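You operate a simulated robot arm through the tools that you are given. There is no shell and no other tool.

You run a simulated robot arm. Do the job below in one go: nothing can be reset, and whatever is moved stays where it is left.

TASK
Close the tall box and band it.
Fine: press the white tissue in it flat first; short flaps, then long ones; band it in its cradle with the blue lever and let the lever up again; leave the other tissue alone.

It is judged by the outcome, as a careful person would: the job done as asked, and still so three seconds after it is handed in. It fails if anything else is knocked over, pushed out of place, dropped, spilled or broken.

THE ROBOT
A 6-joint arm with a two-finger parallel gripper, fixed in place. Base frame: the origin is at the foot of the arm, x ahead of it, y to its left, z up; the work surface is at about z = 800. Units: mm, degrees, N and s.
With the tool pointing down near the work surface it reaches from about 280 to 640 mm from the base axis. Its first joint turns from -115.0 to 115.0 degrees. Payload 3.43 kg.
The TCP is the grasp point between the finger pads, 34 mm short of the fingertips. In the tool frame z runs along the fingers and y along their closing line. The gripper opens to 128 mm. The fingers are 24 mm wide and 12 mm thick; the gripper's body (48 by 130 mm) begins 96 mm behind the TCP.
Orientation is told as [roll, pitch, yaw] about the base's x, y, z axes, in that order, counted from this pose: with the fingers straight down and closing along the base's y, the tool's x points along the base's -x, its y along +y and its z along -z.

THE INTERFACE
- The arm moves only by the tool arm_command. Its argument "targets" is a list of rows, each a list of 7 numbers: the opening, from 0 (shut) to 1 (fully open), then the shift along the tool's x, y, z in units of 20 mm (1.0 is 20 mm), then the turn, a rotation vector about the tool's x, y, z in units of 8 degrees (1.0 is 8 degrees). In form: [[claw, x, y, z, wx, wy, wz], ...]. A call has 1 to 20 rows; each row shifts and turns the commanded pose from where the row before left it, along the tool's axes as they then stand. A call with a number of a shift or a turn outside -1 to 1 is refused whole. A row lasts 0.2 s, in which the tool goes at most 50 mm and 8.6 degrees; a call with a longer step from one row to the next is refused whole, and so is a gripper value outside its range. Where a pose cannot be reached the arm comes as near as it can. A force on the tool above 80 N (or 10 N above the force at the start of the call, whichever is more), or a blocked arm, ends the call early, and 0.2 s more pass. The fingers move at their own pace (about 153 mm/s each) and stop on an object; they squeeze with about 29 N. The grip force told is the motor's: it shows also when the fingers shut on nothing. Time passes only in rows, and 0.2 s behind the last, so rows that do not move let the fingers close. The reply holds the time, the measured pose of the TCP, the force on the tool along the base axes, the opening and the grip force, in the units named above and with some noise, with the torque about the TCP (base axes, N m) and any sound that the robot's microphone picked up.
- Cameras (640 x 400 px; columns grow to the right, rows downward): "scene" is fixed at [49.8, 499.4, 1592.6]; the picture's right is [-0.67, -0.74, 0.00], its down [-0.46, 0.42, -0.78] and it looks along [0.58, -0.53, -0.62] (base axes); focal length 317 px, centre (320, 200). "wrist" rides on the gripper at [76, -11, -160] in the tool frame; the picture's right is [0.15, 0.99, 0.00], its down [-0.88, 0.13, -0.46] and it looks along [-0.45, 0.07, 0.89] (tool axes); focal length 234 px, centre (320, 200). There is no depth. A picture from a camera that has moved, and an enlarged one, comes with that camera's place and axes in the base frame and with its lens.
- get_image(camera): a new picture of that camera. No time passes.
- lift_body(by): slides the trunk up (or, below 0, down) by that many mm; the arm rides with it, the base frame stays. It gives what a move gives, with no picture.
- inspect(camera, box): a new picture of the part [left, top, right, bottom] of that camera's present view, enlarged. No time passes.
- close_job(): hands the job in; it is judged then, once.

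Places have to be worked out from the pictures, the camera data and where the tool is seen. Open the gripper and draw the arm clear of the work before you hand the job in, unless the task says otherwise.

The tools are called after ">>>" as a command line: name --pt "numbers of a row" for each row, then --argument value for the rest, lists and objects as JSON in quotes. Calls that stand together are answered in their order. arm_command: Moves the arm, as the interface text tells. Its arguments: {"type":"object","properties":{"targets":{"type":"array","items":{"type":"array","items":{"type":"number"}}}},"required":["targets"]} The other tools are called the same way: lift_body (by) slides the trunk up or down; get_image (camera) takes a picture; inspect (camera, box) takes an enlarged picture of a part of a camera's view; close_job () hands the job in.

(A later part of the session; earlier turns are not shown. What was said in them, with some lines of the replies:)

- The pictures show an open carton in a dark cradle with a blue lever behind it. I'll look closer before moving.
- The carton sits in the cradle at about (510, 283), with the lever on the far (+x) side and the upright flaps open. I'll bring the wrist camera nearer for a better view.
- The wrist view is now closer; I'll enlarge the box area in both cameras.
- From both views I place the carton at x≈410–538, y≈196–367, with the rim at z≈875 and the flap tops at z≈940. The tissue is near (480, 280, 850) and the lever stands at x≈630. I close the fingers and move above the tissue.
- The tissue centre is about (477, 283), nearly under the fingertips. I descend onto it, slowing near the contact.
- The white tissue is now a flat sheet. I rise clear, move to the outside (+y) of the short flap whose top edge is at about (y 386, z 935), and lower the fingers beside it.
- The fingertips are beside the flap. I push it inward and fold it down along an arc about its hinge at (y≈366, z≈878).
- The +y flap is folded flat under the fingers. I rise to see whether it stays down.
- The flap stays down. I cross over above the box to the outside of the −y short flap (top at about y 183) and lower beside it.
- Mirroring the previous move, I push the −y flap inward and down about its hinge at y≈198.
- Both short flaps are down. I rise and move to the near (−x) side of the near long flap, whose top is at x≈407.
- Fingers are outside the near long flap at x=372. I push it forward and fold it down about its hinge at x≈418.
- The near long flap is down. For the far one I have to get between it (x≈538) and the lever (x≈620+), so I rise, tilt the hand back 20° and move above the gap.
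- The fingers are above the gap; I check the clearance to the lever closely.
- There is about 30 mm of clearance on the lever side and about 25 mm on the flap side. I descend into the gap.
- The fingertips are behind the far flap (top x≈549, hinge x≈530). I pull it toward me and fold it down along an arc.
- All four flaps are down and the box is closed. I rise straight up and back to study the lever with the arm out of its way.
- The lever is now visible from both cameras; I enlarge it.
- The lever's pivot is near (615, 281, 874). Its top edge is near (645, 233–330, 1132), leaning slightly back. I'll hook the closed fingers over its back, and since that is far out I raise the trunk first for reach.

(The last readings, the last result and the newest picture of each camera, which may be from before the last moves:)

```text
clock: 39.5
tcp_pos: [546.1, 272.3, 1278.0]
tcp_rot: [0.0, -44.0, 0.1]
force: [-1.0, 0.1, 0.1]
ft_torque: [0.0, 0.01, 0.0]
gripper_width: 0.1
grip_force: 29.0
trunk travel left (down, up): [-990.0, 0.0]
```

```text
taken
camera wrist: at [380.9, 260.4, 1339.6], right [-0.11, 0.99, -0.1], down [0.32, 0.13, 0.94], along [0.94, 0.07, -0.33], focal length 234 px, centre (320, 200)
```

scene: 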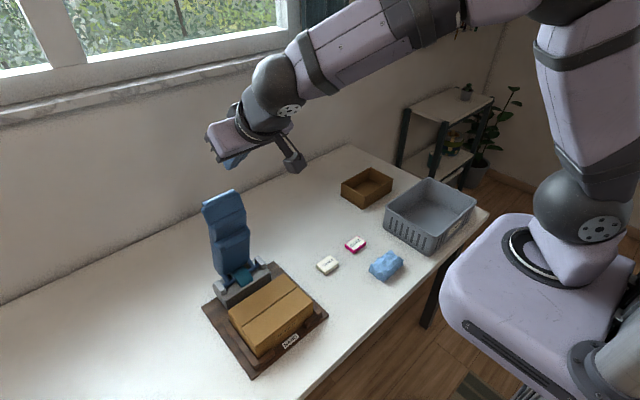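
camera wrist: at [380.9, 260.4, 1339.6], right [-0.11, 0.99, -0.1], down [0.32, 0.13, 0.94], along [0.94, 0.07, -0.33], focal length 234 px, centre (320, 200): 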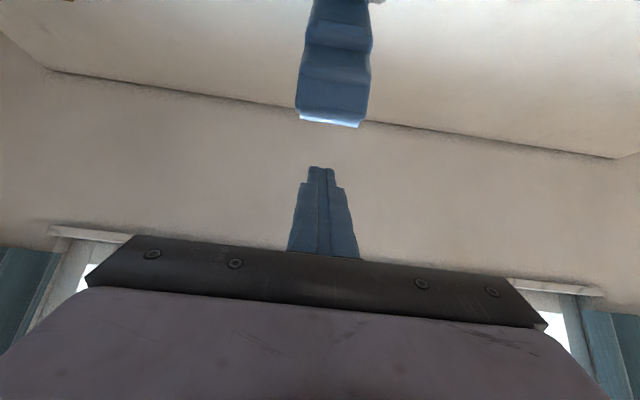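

The arm is following well; the lever top edge is confirmed at about (643, 241–323, 1135). I continue forward above it.

>>> arm_command --pt "0 -0.666 0.1 0.647 0 0 0" --pt "0 -0.666 0.1 0.647 0 0 0" --pt "0 -0.666 0 0.647 0 0 0" --pt "0 -0.666 0 0.647 0 0 0" --pt "0 -0.666 0 0.647 0 0 0" --pt "0 -0.666 0 0.647 0 0 0" --pt "0 -0.666 0 0.647 0 0 0" --pt "0 0 0 0 0 0 0"

>>> get_image --camera "scene"

>>> get_image --camera "wrist"

```text
clock: 41.2
tcp_pos: [676.0, 275.0, 1275.4]
tcp_rot: [0.0, -43.9, -0.1]
force: [-0.3, -0.1, 0.2]
ft_torque: [-0.01, 0.04, -0.01]
gripper_width: 0.0
grip_force: 29.2
trunk travel left (down, up): [-990.0, 0.0]
```

```text
taken
```

scene: 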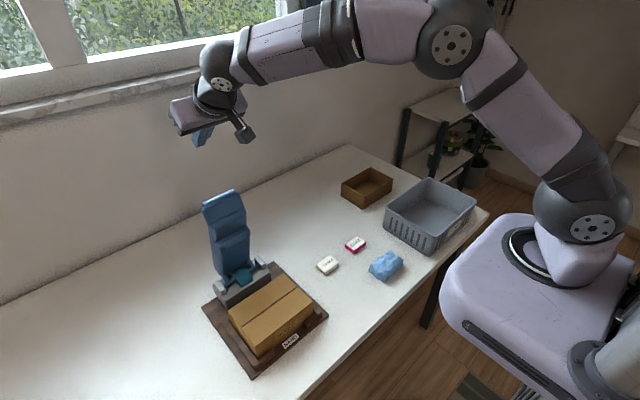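

```text
taken
camera wrist: at [511.5, 264.5, 1337.2], right [-0.11, 0.99, -0.1], down [0.32, 0.13, 0.94], along [0.94, 0.07, -0.33], focal length 234 px, centre (320, 200)
```

wrist: 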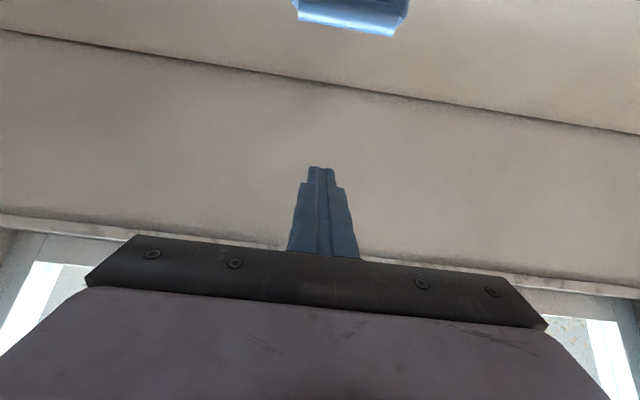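

Reach is fine with the trunk up, and the lever's back top edge is at about x 650. I steepen the fingers to 28° and start down behind the lever.

>>> arm_command --pt "0 0 0 0 0 1 0" --pt "0 0 0 0 0 1 0" --pt "0 0.37 0 0.825 0 0 0" --pt "0 0.37 0 0.825 0 0 0" --pt "0 0.37 0 0.825 0 0 0" --pt "0 0.37 0 0.825 0 0 0" --pt "0 0.37 0 0.825 0 0 0" --pt "0 0 0 0 0 0 0"

>>> inspect --camera "scene" --box '[155, 100, 315, 260]'

>>> get_image --camera "wrist"

```text
clock: 43.0
tcp_pos: [681.6, 277.3, 1188.0]
tcp_rot: [0.0, -28.1, 0.1]
force: [-0.6, -0.1, 0.0]
ft_torque: [-0.03, 0.03, -0.02]
gripper_width: 0.0
grip_force: 29.2
trunk travel left (down, up): [-990.0, 0.0]
```

```text
2.50 times, centred on (235, 180) of scene
camera zoom: at [49.8, 499.4, 1592.6], right [-0.67, -0.74, 0.0], down [-0.46, 0.42, -0.78], along [0.58, -0.53, -0.62], focal length 792 px, centre (532, 250)
```

zoom: 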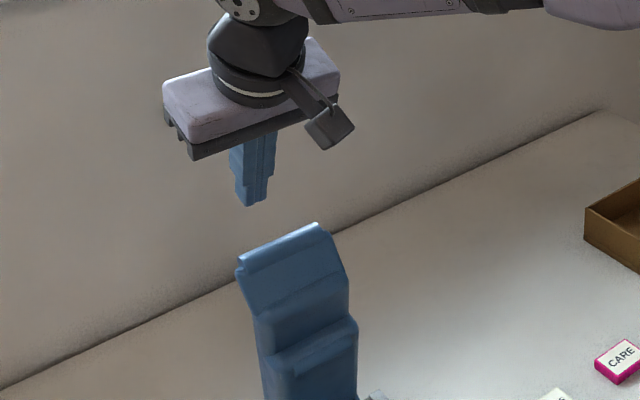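

```text
taken
camera wrist: at [541.2, 265.8, 1290.5], right [-0.13, 0.99, -0.07], down [0.56, 0.13, 0.82], along [0.82, 0.07, -0.57], focal length 234 px, centre (320, 200)
```

wrist: 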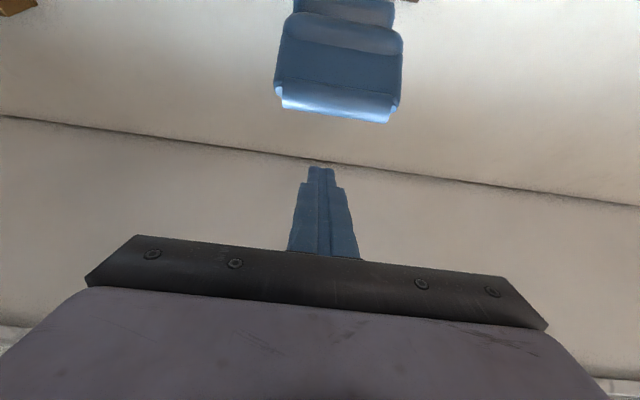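

The fingers are behind and above the lever top with ~25 mm clearance. I lower them behind it.

>>> arm_command --pt "0 0.46 0 0.87 0 0 0" --pt "0 0.46 0 0.87 0 0 0" --pt "0 0.46 0 0.87 0 0 0" --pt "0 0 0 0 0 0 0"

>>> inspect --camera "scene" --box '[155, 100, 315, 260]'

>>> get_image --camera "wrist"

```text
clock: 44.0
tcp_pos: [682.1, 277.6, 1126.5]
tcp_rot: [0.0, -28.0, 0.0]
force: [0.4, 0.2, -0.1]
ft_torque: [0.03, 0.03, 0.03]
gripper_width: 0.0
grip_force: 29.0
trunk travel left (down, up): [-990.0, 0.0]
```

```text
2.50 times, centred on (235, 180) of scene
camera zoom: at [49.8, 499.4, 1592.6], right [-0.67, -0.74, 0.0], down [-0.46, 0.42, -0.78], along [0.58, -0.53, -0.62], focal length 792 px, centre (532, 250)
```

zoom: 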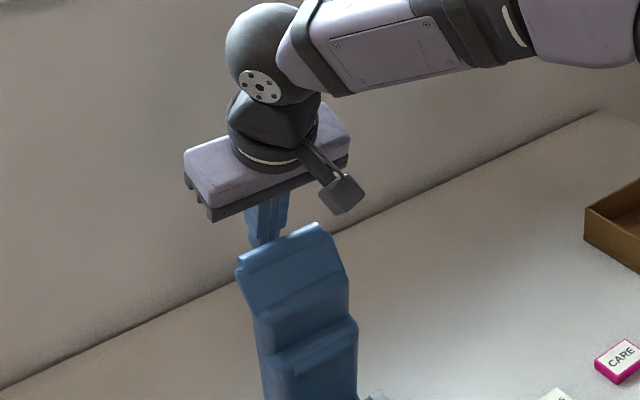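

```text
taken
camera wrist: at [540.8, 266.1, 1230.9], right [-0.13, 0.99, -0.07], down [0.56, 0.13, 0.82], along [0.82, 0.07, -0.57], focal length 234 px, centre (320, 200)
```

wrist: 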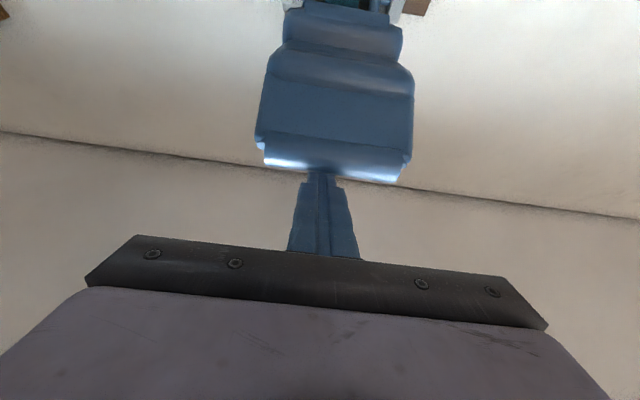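

The fingertips are behind the lever top. I pull it toward me in a first short stretch and watch how it responds.

>>> arm_command --pt "0 0.454 0 -0.185 0 0 0" --pt "0 0.454 0 -0.185 0 0 0" --pt "0 0.454 0 -0.185 0 0 0" --pt "0 0.454 0 -0.185 0 0 0" --pt "0 0.53 0 -0.33 0 0 0" --pt "0 0.53 0 -0.33 0 0 0" --pt "0 0.53 0 -0.33 0 0 0"

>>> inspect --camera "scene" --box '[155, 120, 335, 340]'

>>> get_image --camera "wrist"

```text
clock: 45.6
tcp_pos: [607.1, 275.9, 1126.3]
tcp_rot: [0.0, -28.0, 0.0]
force: [0.8, 0.0, 0.2]
ft_torque: [0.04, 0.02, -0.01]
gripper_width: 0.1
grip_force: 29.0
trunk travel left (down, up): [-990.0, 0.0]
```

```text
1.82 times, centred on (245, 230) of scene
camera zoom: at [49.8, 499.4, 1592.6], right [-0.67, -0.74, 0.0], down [-0.46, 0.42, -0.78], along [0.58, -0.53, -0.62], focal length 576 px, centre (456, 146)
```

zoom: 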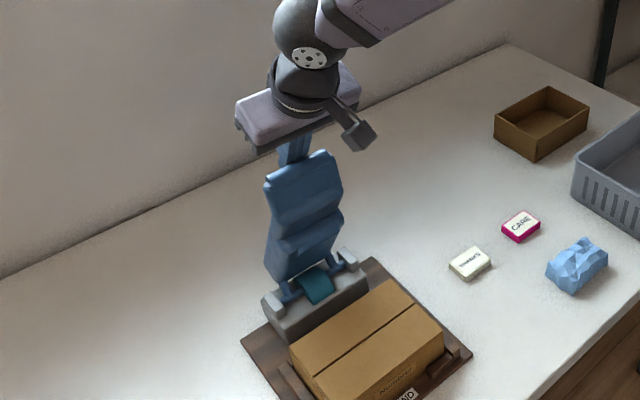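

```text
taken
camera wrist: at [465.6, 264.3, 1230.7], right [-0.13, 0.99, -0.07], down [0.56, 0.13, 0.82], along [0.82, 0.07, -0.57], focal length 234 px, centre (320, 200)
```

wrist: 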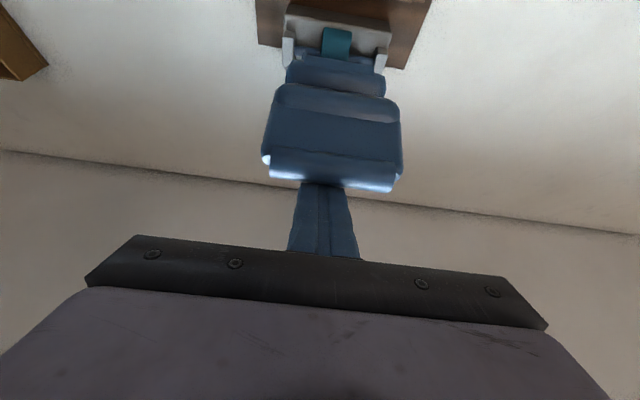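

The lever follows with almost no force. I continue the arc to about 45°.

>>> arm_command --pt "0 0.607 0 -0.228 0 0 0" --pt "0 0.607 0 -0.228 0 0 0" --pt "0 0.607 0 -0.228 0 0 0" --pt "0 0.613 0 -0.13 0 0 0" --pt "0 0.613 0 -0.13 0 0 0" --pt "0 0.613 0 -0.13 0 0 0" --pt "0 0.625 0 -0.02 0 0 0" --pt "0 0.625 0 -0.02 0 0 0" --pt "0 0.625 0 -0.02 0 0 0" --pt "0 0.62 0 0.088 0 0 0" --pt "0 0.62 0 0.088 0 0 0" --pt "0 0.62 0 0.088 0 0 0"

>>> inspect --camera "scene" --box '[155, 120, 335, 340]'

>>> get_image --camera "wrist"

```text
clock: 48.2
tcp_pos: [468.2, 276.2, 1072.5]
tcp_rot: [0.0, -28.0, 0.0]
force: [0.4, 0.3, -0.9]
ft_torque: [-0.01, -0.01, -0.03]
gripper_width: 0.0
grip_force: 29.0
trunk travel left (down, up): [-990.0, 0.0]
```

```text
1.82 times, centred on (245, 230) of scene
camera zoom: at [49.8, 499.4, 1592.6], right [-0.67, -0.74, 0.0], down [-0.46, 0.42, -0.78], along [0.58, -0.53, -0.62], focal length 576 px, centre (456, 146)
```

zoom: 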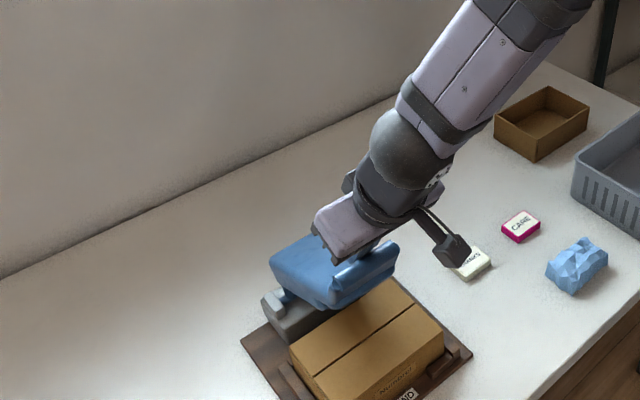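

```text
taken
camera wrist: at [326.5, 264.4, 1176.1], right [-0.13, 0.99, -0.07], down [0.56, 0.13, 0.82], along [0.82, 0.07, -0.57], focal length 234 px, centre (320, 200)
```

wrist: 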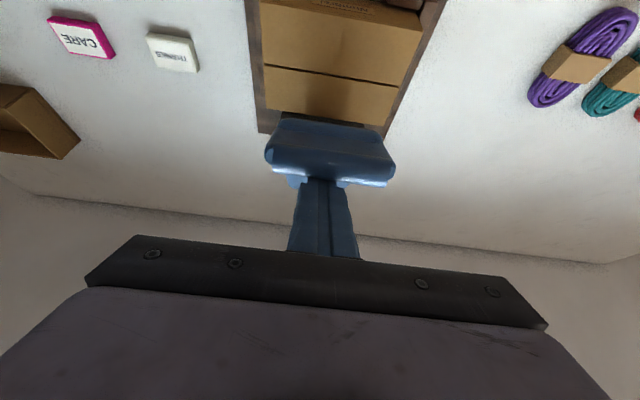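

The lever is at about 45°, with the fingertips pressing on its back. I continue to about 75°.

>>> arm_command --pt "0 0.595 0 0.193 0 0 0" --pt "0 0.595 0 0.193 0 0 0" --pt "0 0.595 0 0.193 0 0 0" --pt "0 0.553 0 0.293 0 0 0" --pt "0 0.553 0 0.293 0 0 0" --pt "0 0.553 0 0.293 0 0 0" --pt "0 0.49 0 0.388 0 0 0" --pt "0 0.49 0 0.388 0 0 0" --pt "0 0.49 0 0.388 0 0 0"

>>> inspect --camera "scene" --box '[175, 190, 335, 370]'

>>> get_image --camera "wrist"

```text
clock: 50.2
tcp_pos: [404.2, 274.2, 979.1]
tcp_rot: [0.0, -27.9, 0.0]
force: [0.7, 1.4, 0.2]
ft_torque: [-0.03, -0.01, -0.01]
gripper_width: 0.0
grip_force: 28.7
trunk travel left (down, up): [-990.0, 0.0]
```

```text
2.22 times, centred on (255, 280) of scene
camera zoom: at [49.8, 499.4, 1592.6], right [-0.67, -0.74, 0.0], down [-0.46, 0.42, -0.78], along [0.58, -0.53, -0.62], focal length 704 px, centre (464, 22)
```

zoom: 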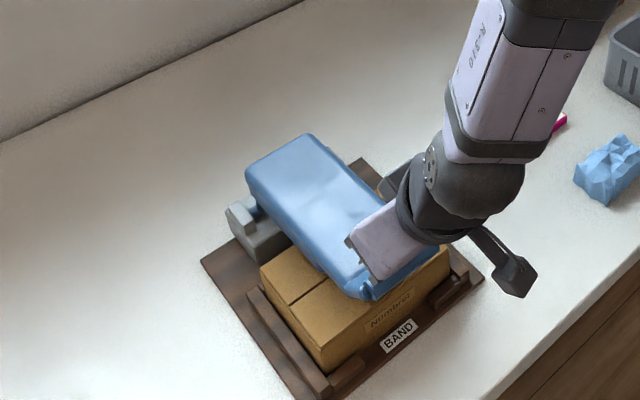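

```text
taken
camera wrist: at [263.2, 263.3, 1083.0], right [-0.13, 0.99, -0.07], down [0.56, 0.13, 0.82], along [0.82, 0.07, -0.57], focal length 234 px, centre (320, 200)
```

wrist: 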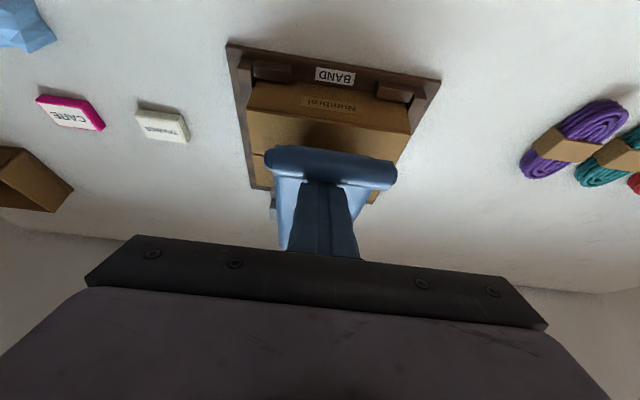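

The lever is nearly down over the box. I continue slowly, watching for contact force or a click.

>>> arm_command --pt "0 0.21 0 0.23 0 0 0" --pt "0 0.21 0 0.23 0 0 0" --pt "0 0.21 0 0.23 0 0 0" --pt "0 0.21 0 0.23 0 0 0" --pt "0 0.2 0 0.23 0 0 0" --pt "0 0.2 0 0.23 0 0 0"

>>> inspect --camera "scene" --box '[175, 190, 335, 370]'

>>> get_image --camera "wrist"

```text
clock: 51.6
tcp_pos: [401.3, 276.6, 948.0]
tcp_rot: [0.4, -28.7, -0.2]
force: [16.6, -2.2, 27.6]
ft_torque: [-0.06, 0.56, 0.07]
gripper_width: 0.2
grip_force: 29.2
trunk travel left (down, up): [-990.0, 0.0]
```

```text
2.22 times, centred on (255, 280) of scene
camera zoom: at [49.8, 499.4, 1592.6], right [-0.67, -0.74, 0.0], down [-0.46, 0.42, -0.78], along [0.58, -0.53, -0.62], focal length 704 px, centre (464, 22)
```

zoom: 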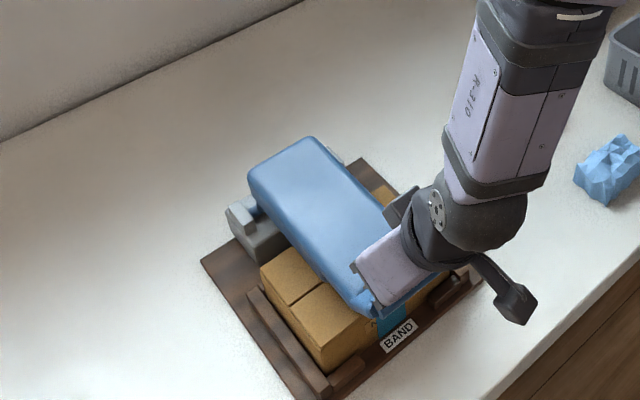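

```text
taken
camera wrist: at [258.7, 264.9, 1050.5], right [-0.13, 0.99, -0.06], down [0.55, 0.13, 0.82], along [0.82, 0.07, -0.56], focal length 234 px, centre (320, 200)
```

wrist: 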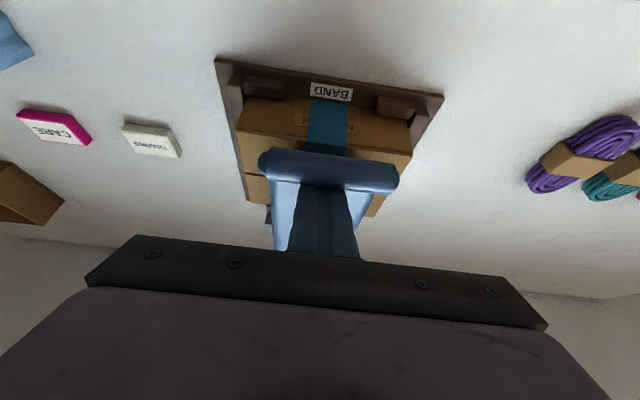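

The lever has reached its stop (about 28 N), and the teal band now lies over the box and down its front. I ease off back along the arc to see whether the lever returns by itself.

>>> arm_command --pt "0 -0.2 0 -0.23 0 0 0" --pt "0 -0.2 0 -0.23 0 0 0" --pt "0 -0.21 0 -0.23 0 0 0" --pt "0 -0.21 0 -0.23 0 0 0" --pt "0 -0.21 0 -0.23 0 0 0" --pt "0 -0.21 0 -0.23 0 0 0" --pt "0 -0.49 0 -0.388 0 0 0" --pt "0 -0.49 0 -0.388 0 0 0" --pt "0 -0.49 0 -0.388 0 0 0" --pt "0 0 0 0 0 0 0"

>>> inspect --camera "scene" --box '[175, 190, 335, 370]'

>>> get_image --camera "wrist"

```text
clock: 53.9
tcp_pos: [421.4, 276.1, 1014.2]
tcp_rot: [0.0, -28.0, 0.1]
force: [0.3, 0.4, 0.0]
ft_torque: [-0.01, -0.01, -0.01]
gripper_width: 0.0
grip_force: 28.8
trunk travel left (down, up): [-990.0, 0.0]
```

```text
2.22 times, centred on (255, 280) of scene
camera zoom: at [49.8, 499.4, 1592.6], right [-0.67, -0.74, 0.0], down [-0.46, 0.42, -0.78], along [0.58, -0.53, -0.62], focal length 704 px, centre (464, 22)
```

zoom: 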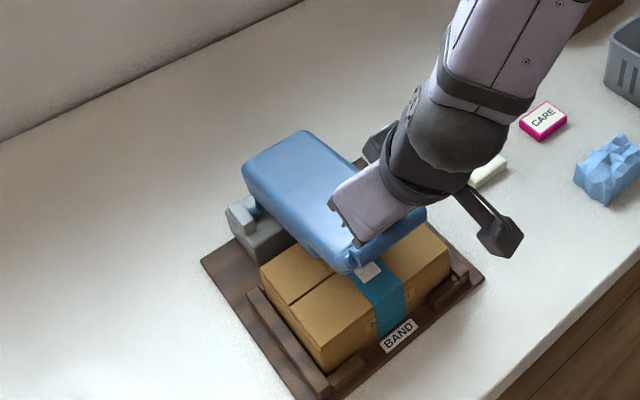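

```text
taken
camera wrist: at [279.7, 264.4, 1118.6], right [-0.13, 0.99, -0.07], down [0.56, 0.13, 0.82], along [0.82, 0.07, -0.57], focal length 234 px, centre (320, 200)
```

wrist: 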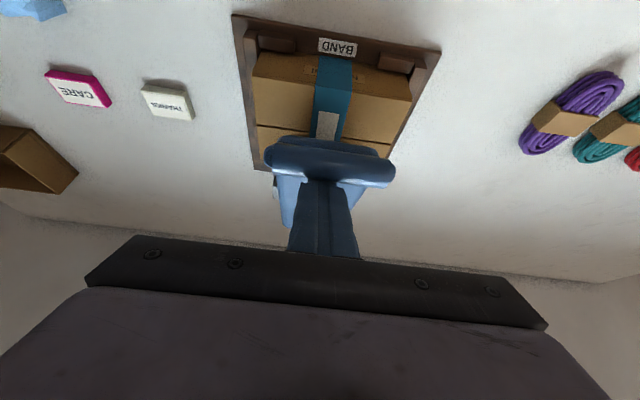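

The lever rises by itself, following the fingers, and the band stays on. I guide it back up along the same arc.

>>> arm_command --pt "0 -0.553 0 -0.293 0 0 0" --pt "0 -0.553 0 -0.293 0 0 0" --pt "0 -0.553 0 -0.293 0 0 0" --pt "0 -0.595 0 -0.193 0 0 0" --pt "0 -0.595 0 -0.193 0 0 0" --pt "0 -0.595 0 -0.193 0 0 0" --pt "0 -0.62 0 -0.088 0 0 0" --pt "0 -0.62 0 -0.088 0 0 0" --pt "0 -0.62 0 -0.088 0 0 0" --pt "0 -0.625 0 0.02 0 0 0" --pt "0 -0.625 0 0.02 0 0 0" --pt "0 -0.625 0 0.02 0 0 0" --pt "0 -0.613 0 0.13 0 0 0" --pt "0 -0.613 0 0.13 0 0 0" --pt "0 -0.613 0 0.13 0 0 0" --pt "0 -0.607 0 0.228 0 0 0" --pt "0 -0.607 0 0.228 0 0 0" --pt "0 -0.607 0 0.228 0 0 0"

>>> inspect --camera "scene" --box '[155, 120, 335, 340]'

>>> get_image --camera "wrist"

```text
clock: 57.6
tcp_pos: [607.4, 272.8, 1126.8]
tcp_rot: [0.0, -28.1, 0.1]
force: [0.0, 0.9, 0.3]
ft_torque: [-0.01, 0.04, 0.06]
gripper_width: 0.1
grip_force: 29.0
trunk travel left (down, up): [-990.0, 0.0]
```

```text
1.82 times, centred on (245, 230) of scene
camera zoom: at [49.8, 499.4, 1592.6], right [-0.67, -0.74, 0.0], down [-0.46, 0.42, -0.78], along [0.58, -0.53, -0.62], focal length 576 px, centre (456, 146)
```

zoom: 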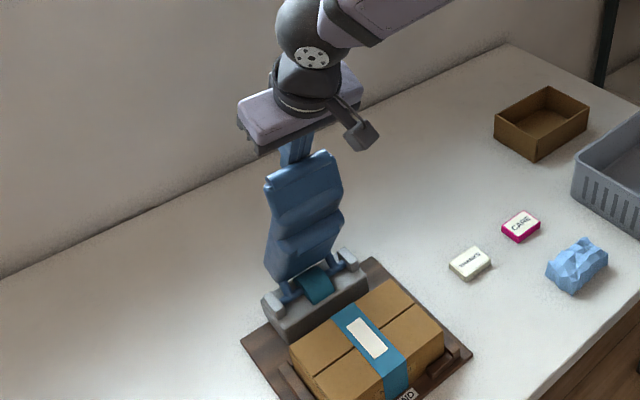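

```text
taken
camera wrist: at [464.9, 262.3, 1230.4], right [-0.13, 0.99, -0.07], down [0.56, 0.13, 0.82], along [0.82, 0.07, -0.57], focal length 234 px, centre (320, 200)
```

wrist: 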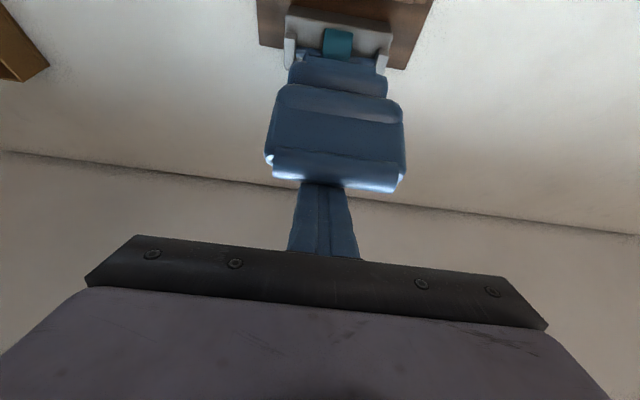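

The box is banded and the lever is back near its rest. I back off behind it, then rise clear of its top.

>>> arm_command --pt "0 -0.53 0 0.33 0 0 0" --pt "0 -0.53 0 0.33 0 0 0" --pt "0 -0.53 0 0.33 0 0 0" --pt "0 -0.454 0 0.185 0 0 0" --pt "0 -0.454 0 0.185 0 0 0" --pt "0 -0.454 0 0.185 0 0 0" --pt "0 -0.454 0 0.185 0 0 0" --pt "0 -0.47 0 -0.88 0 0 0" --pt "0 -0.47 0 -0.88 0 0 0" --pt "0 -0.47 0 -0.88 0 0 0" --pt "0 -0.47 0 -0.88 0 0 0" --pt "0 -0.47 0 -0.88 0 0 0" --pt "0 -0.47 0 -0.88 0 0 0" --pt "0 -0.47 0 -0.88 0 0 0" --pt "0 0 0 0 0 0 0"

>>> inspect --camera "scene" --box '[155, 120, 335, 340]'

>>> get_image --camera "wrist"

```text
clock: 60.9
tcp_pos: [684.2, 274.7, 1270.2]
tcp_rot: [0.0, -28.0, -0.1]
force: [0.1, -0.1, -1.1]
ft_torque: [-0.03, 0.0, -0.02]
gripper_width: 0.0
grip_force: 29.0
trunk travel left (down, up): [-990.0, 0.0]
```

```text
1.82 times, centred on (245, 230) of scene
camera zoom: at [49.8, 499.4, 1592.6], right [-0.67, -0.74, 0.0], down [-0.46, 0.42, -0.78], along [0.58, -0.53, -0.62], focal length 576 px, centre (456, 146)
```

zoom: 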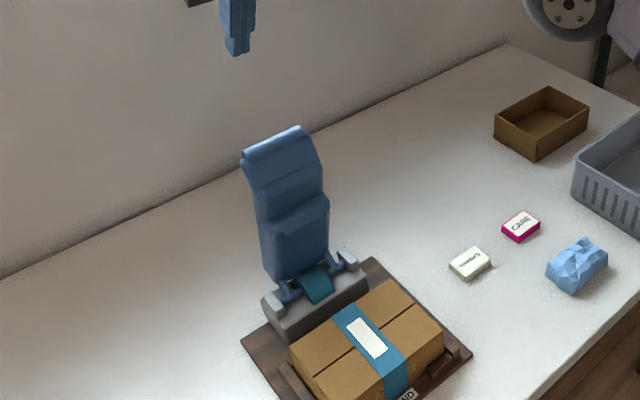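

```text
taken
camera wrist: at [541.5, 264.0, 1374.3], right [-0.13, 0.99, -0.07], down [0.56, 0.13, 0.82], along [0.82, 0.07, -0.57], focal length 234 px, centre (320, 200)
```

wrist: 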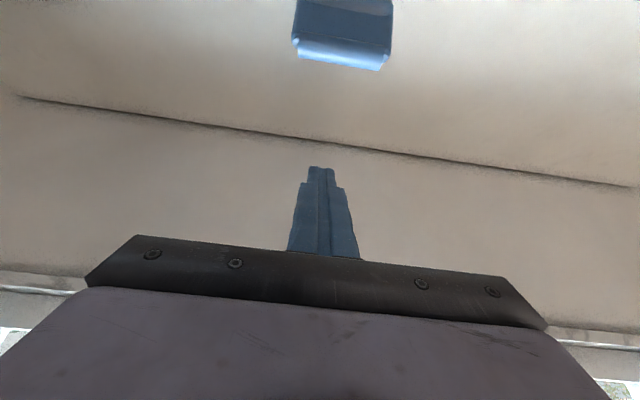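

The lever is fully up and the box banded. I draw the arm back over the table at this height and open the gripper.

>>> arm_command --pt "0 0.93 0 -0.495 0 0 0" --pt "0 0.93 0 -0.495 0 0 0" --pt "0 0.93 0 -0.495 0 0 0" --pt "0 0.93 0 -0.495 0 0 0" --pt "0 0.93 0 -0.495 0 0 0" --pt "0 0.93 0 -0.495 0 0 0" --pt "0 0.93 0 -0.495 0 0 0" --pt "0 0.93 0 -0.495 0 0 0" --pt "0 0.93 0 -0.495 0 0 0" --pt "0 0.93 0 -0.495 0 0 0" --pt "0 0.93 0 -0.495 0 0 0" --pt "0 0.93 0 -0.495 0 0 0" --pt "0 0.93 0 -0.495 0 0 0" --pt "0 0.93 0 -0.495 0 0 0" --pt "0 0.93 0 -0.495 0 0 0" --pt "0.5 0.93 0 -0.495 0 0.5 0" --pt "1 0 0 0 0 1 0" --pt "1 0 0 0 0 1 0" --pt "1 0 0 0 0 1 0" --pt "1 0 0 0 0 0 0"

>>> inspect --camera "scene" --box '[175, 170, 335, 370]'

>>> get_image --camera "scene"

>>> get_image --camera "wrist"

```text
clock: 65.0
tcp_pos: [346.3, 275.3, 1266.5]
tcp_rot: [0.0, 0.1, 0.1]
force: [0.0, 0.3, -0.2]
ft_torque: [0.0, -0.03, 0.0]
gripper_width: 127.8
grip_force: 0.0
trunk travel left (down, up): [-990.0, 0.0]
```

```text
2.00 times, centred on (255, 270) of scene
camera zoom: at [49.8, 499.4, 1592.6], right [-0.67, -0.74, 0.0], down [-0.46, 0.42, -0.78], along [0.58, -0.53, -0.62], focal length 634 px, centre (450, 60)
```

zoom: 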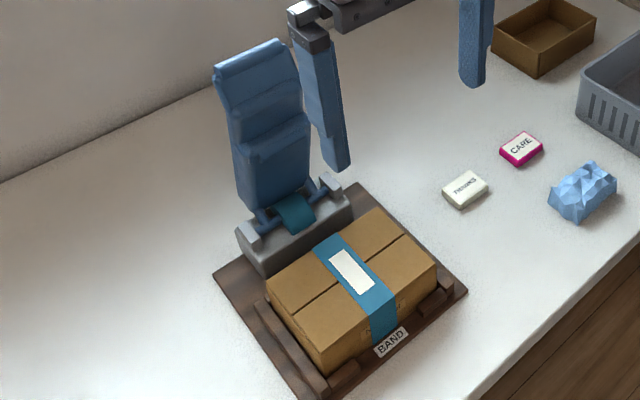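

```text
taken
```

scene: 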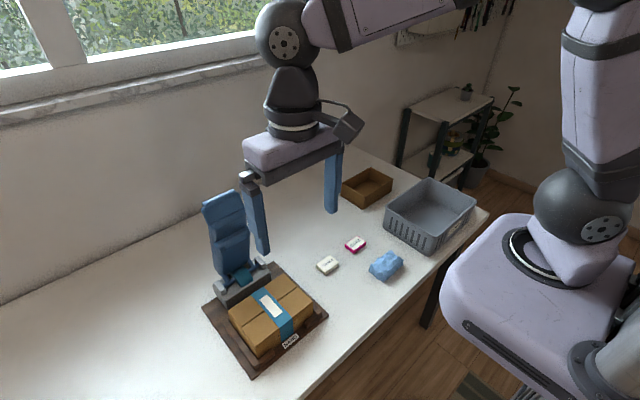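

```text
taken
camera wrist: at [270.4, 263.6, 1426.1], right [-0.15, 0.99, 0.0], down [0.88, 0.13, 0.46], along [0.45, 0.07, -0.89], focal length 234 px, centre (320, 200)
```

wrist: 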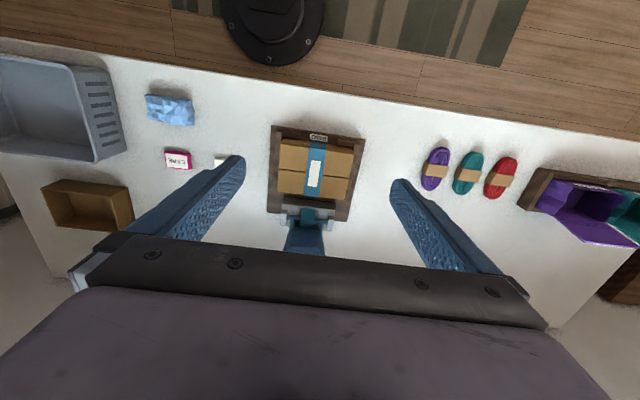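

The box is closed and banded in its cradle, and the lever is up. The other items look as they did at the start, and the arm is clear with the gripper open, so I hand the job in.

>>> close_job

```text
The job is handed in.
```

The tall box is closed and banded, and I've handed the job in.

- **Tissue:** I pressed the white tissue flat first. The blue tissue was left alone.
- **Flaps:** I folded the two short flaps in, then the two long ones over them. They all stayed down.
- **Band:** I pulled the blue lever down to its stop with the box in its cradle, which put the teal band over the top and down the front. The lever then came back up, and the band stayed on.

In the last pictures nothing else looked moved or knocked over. The arm was drawn back with the gripper open before I handed in.
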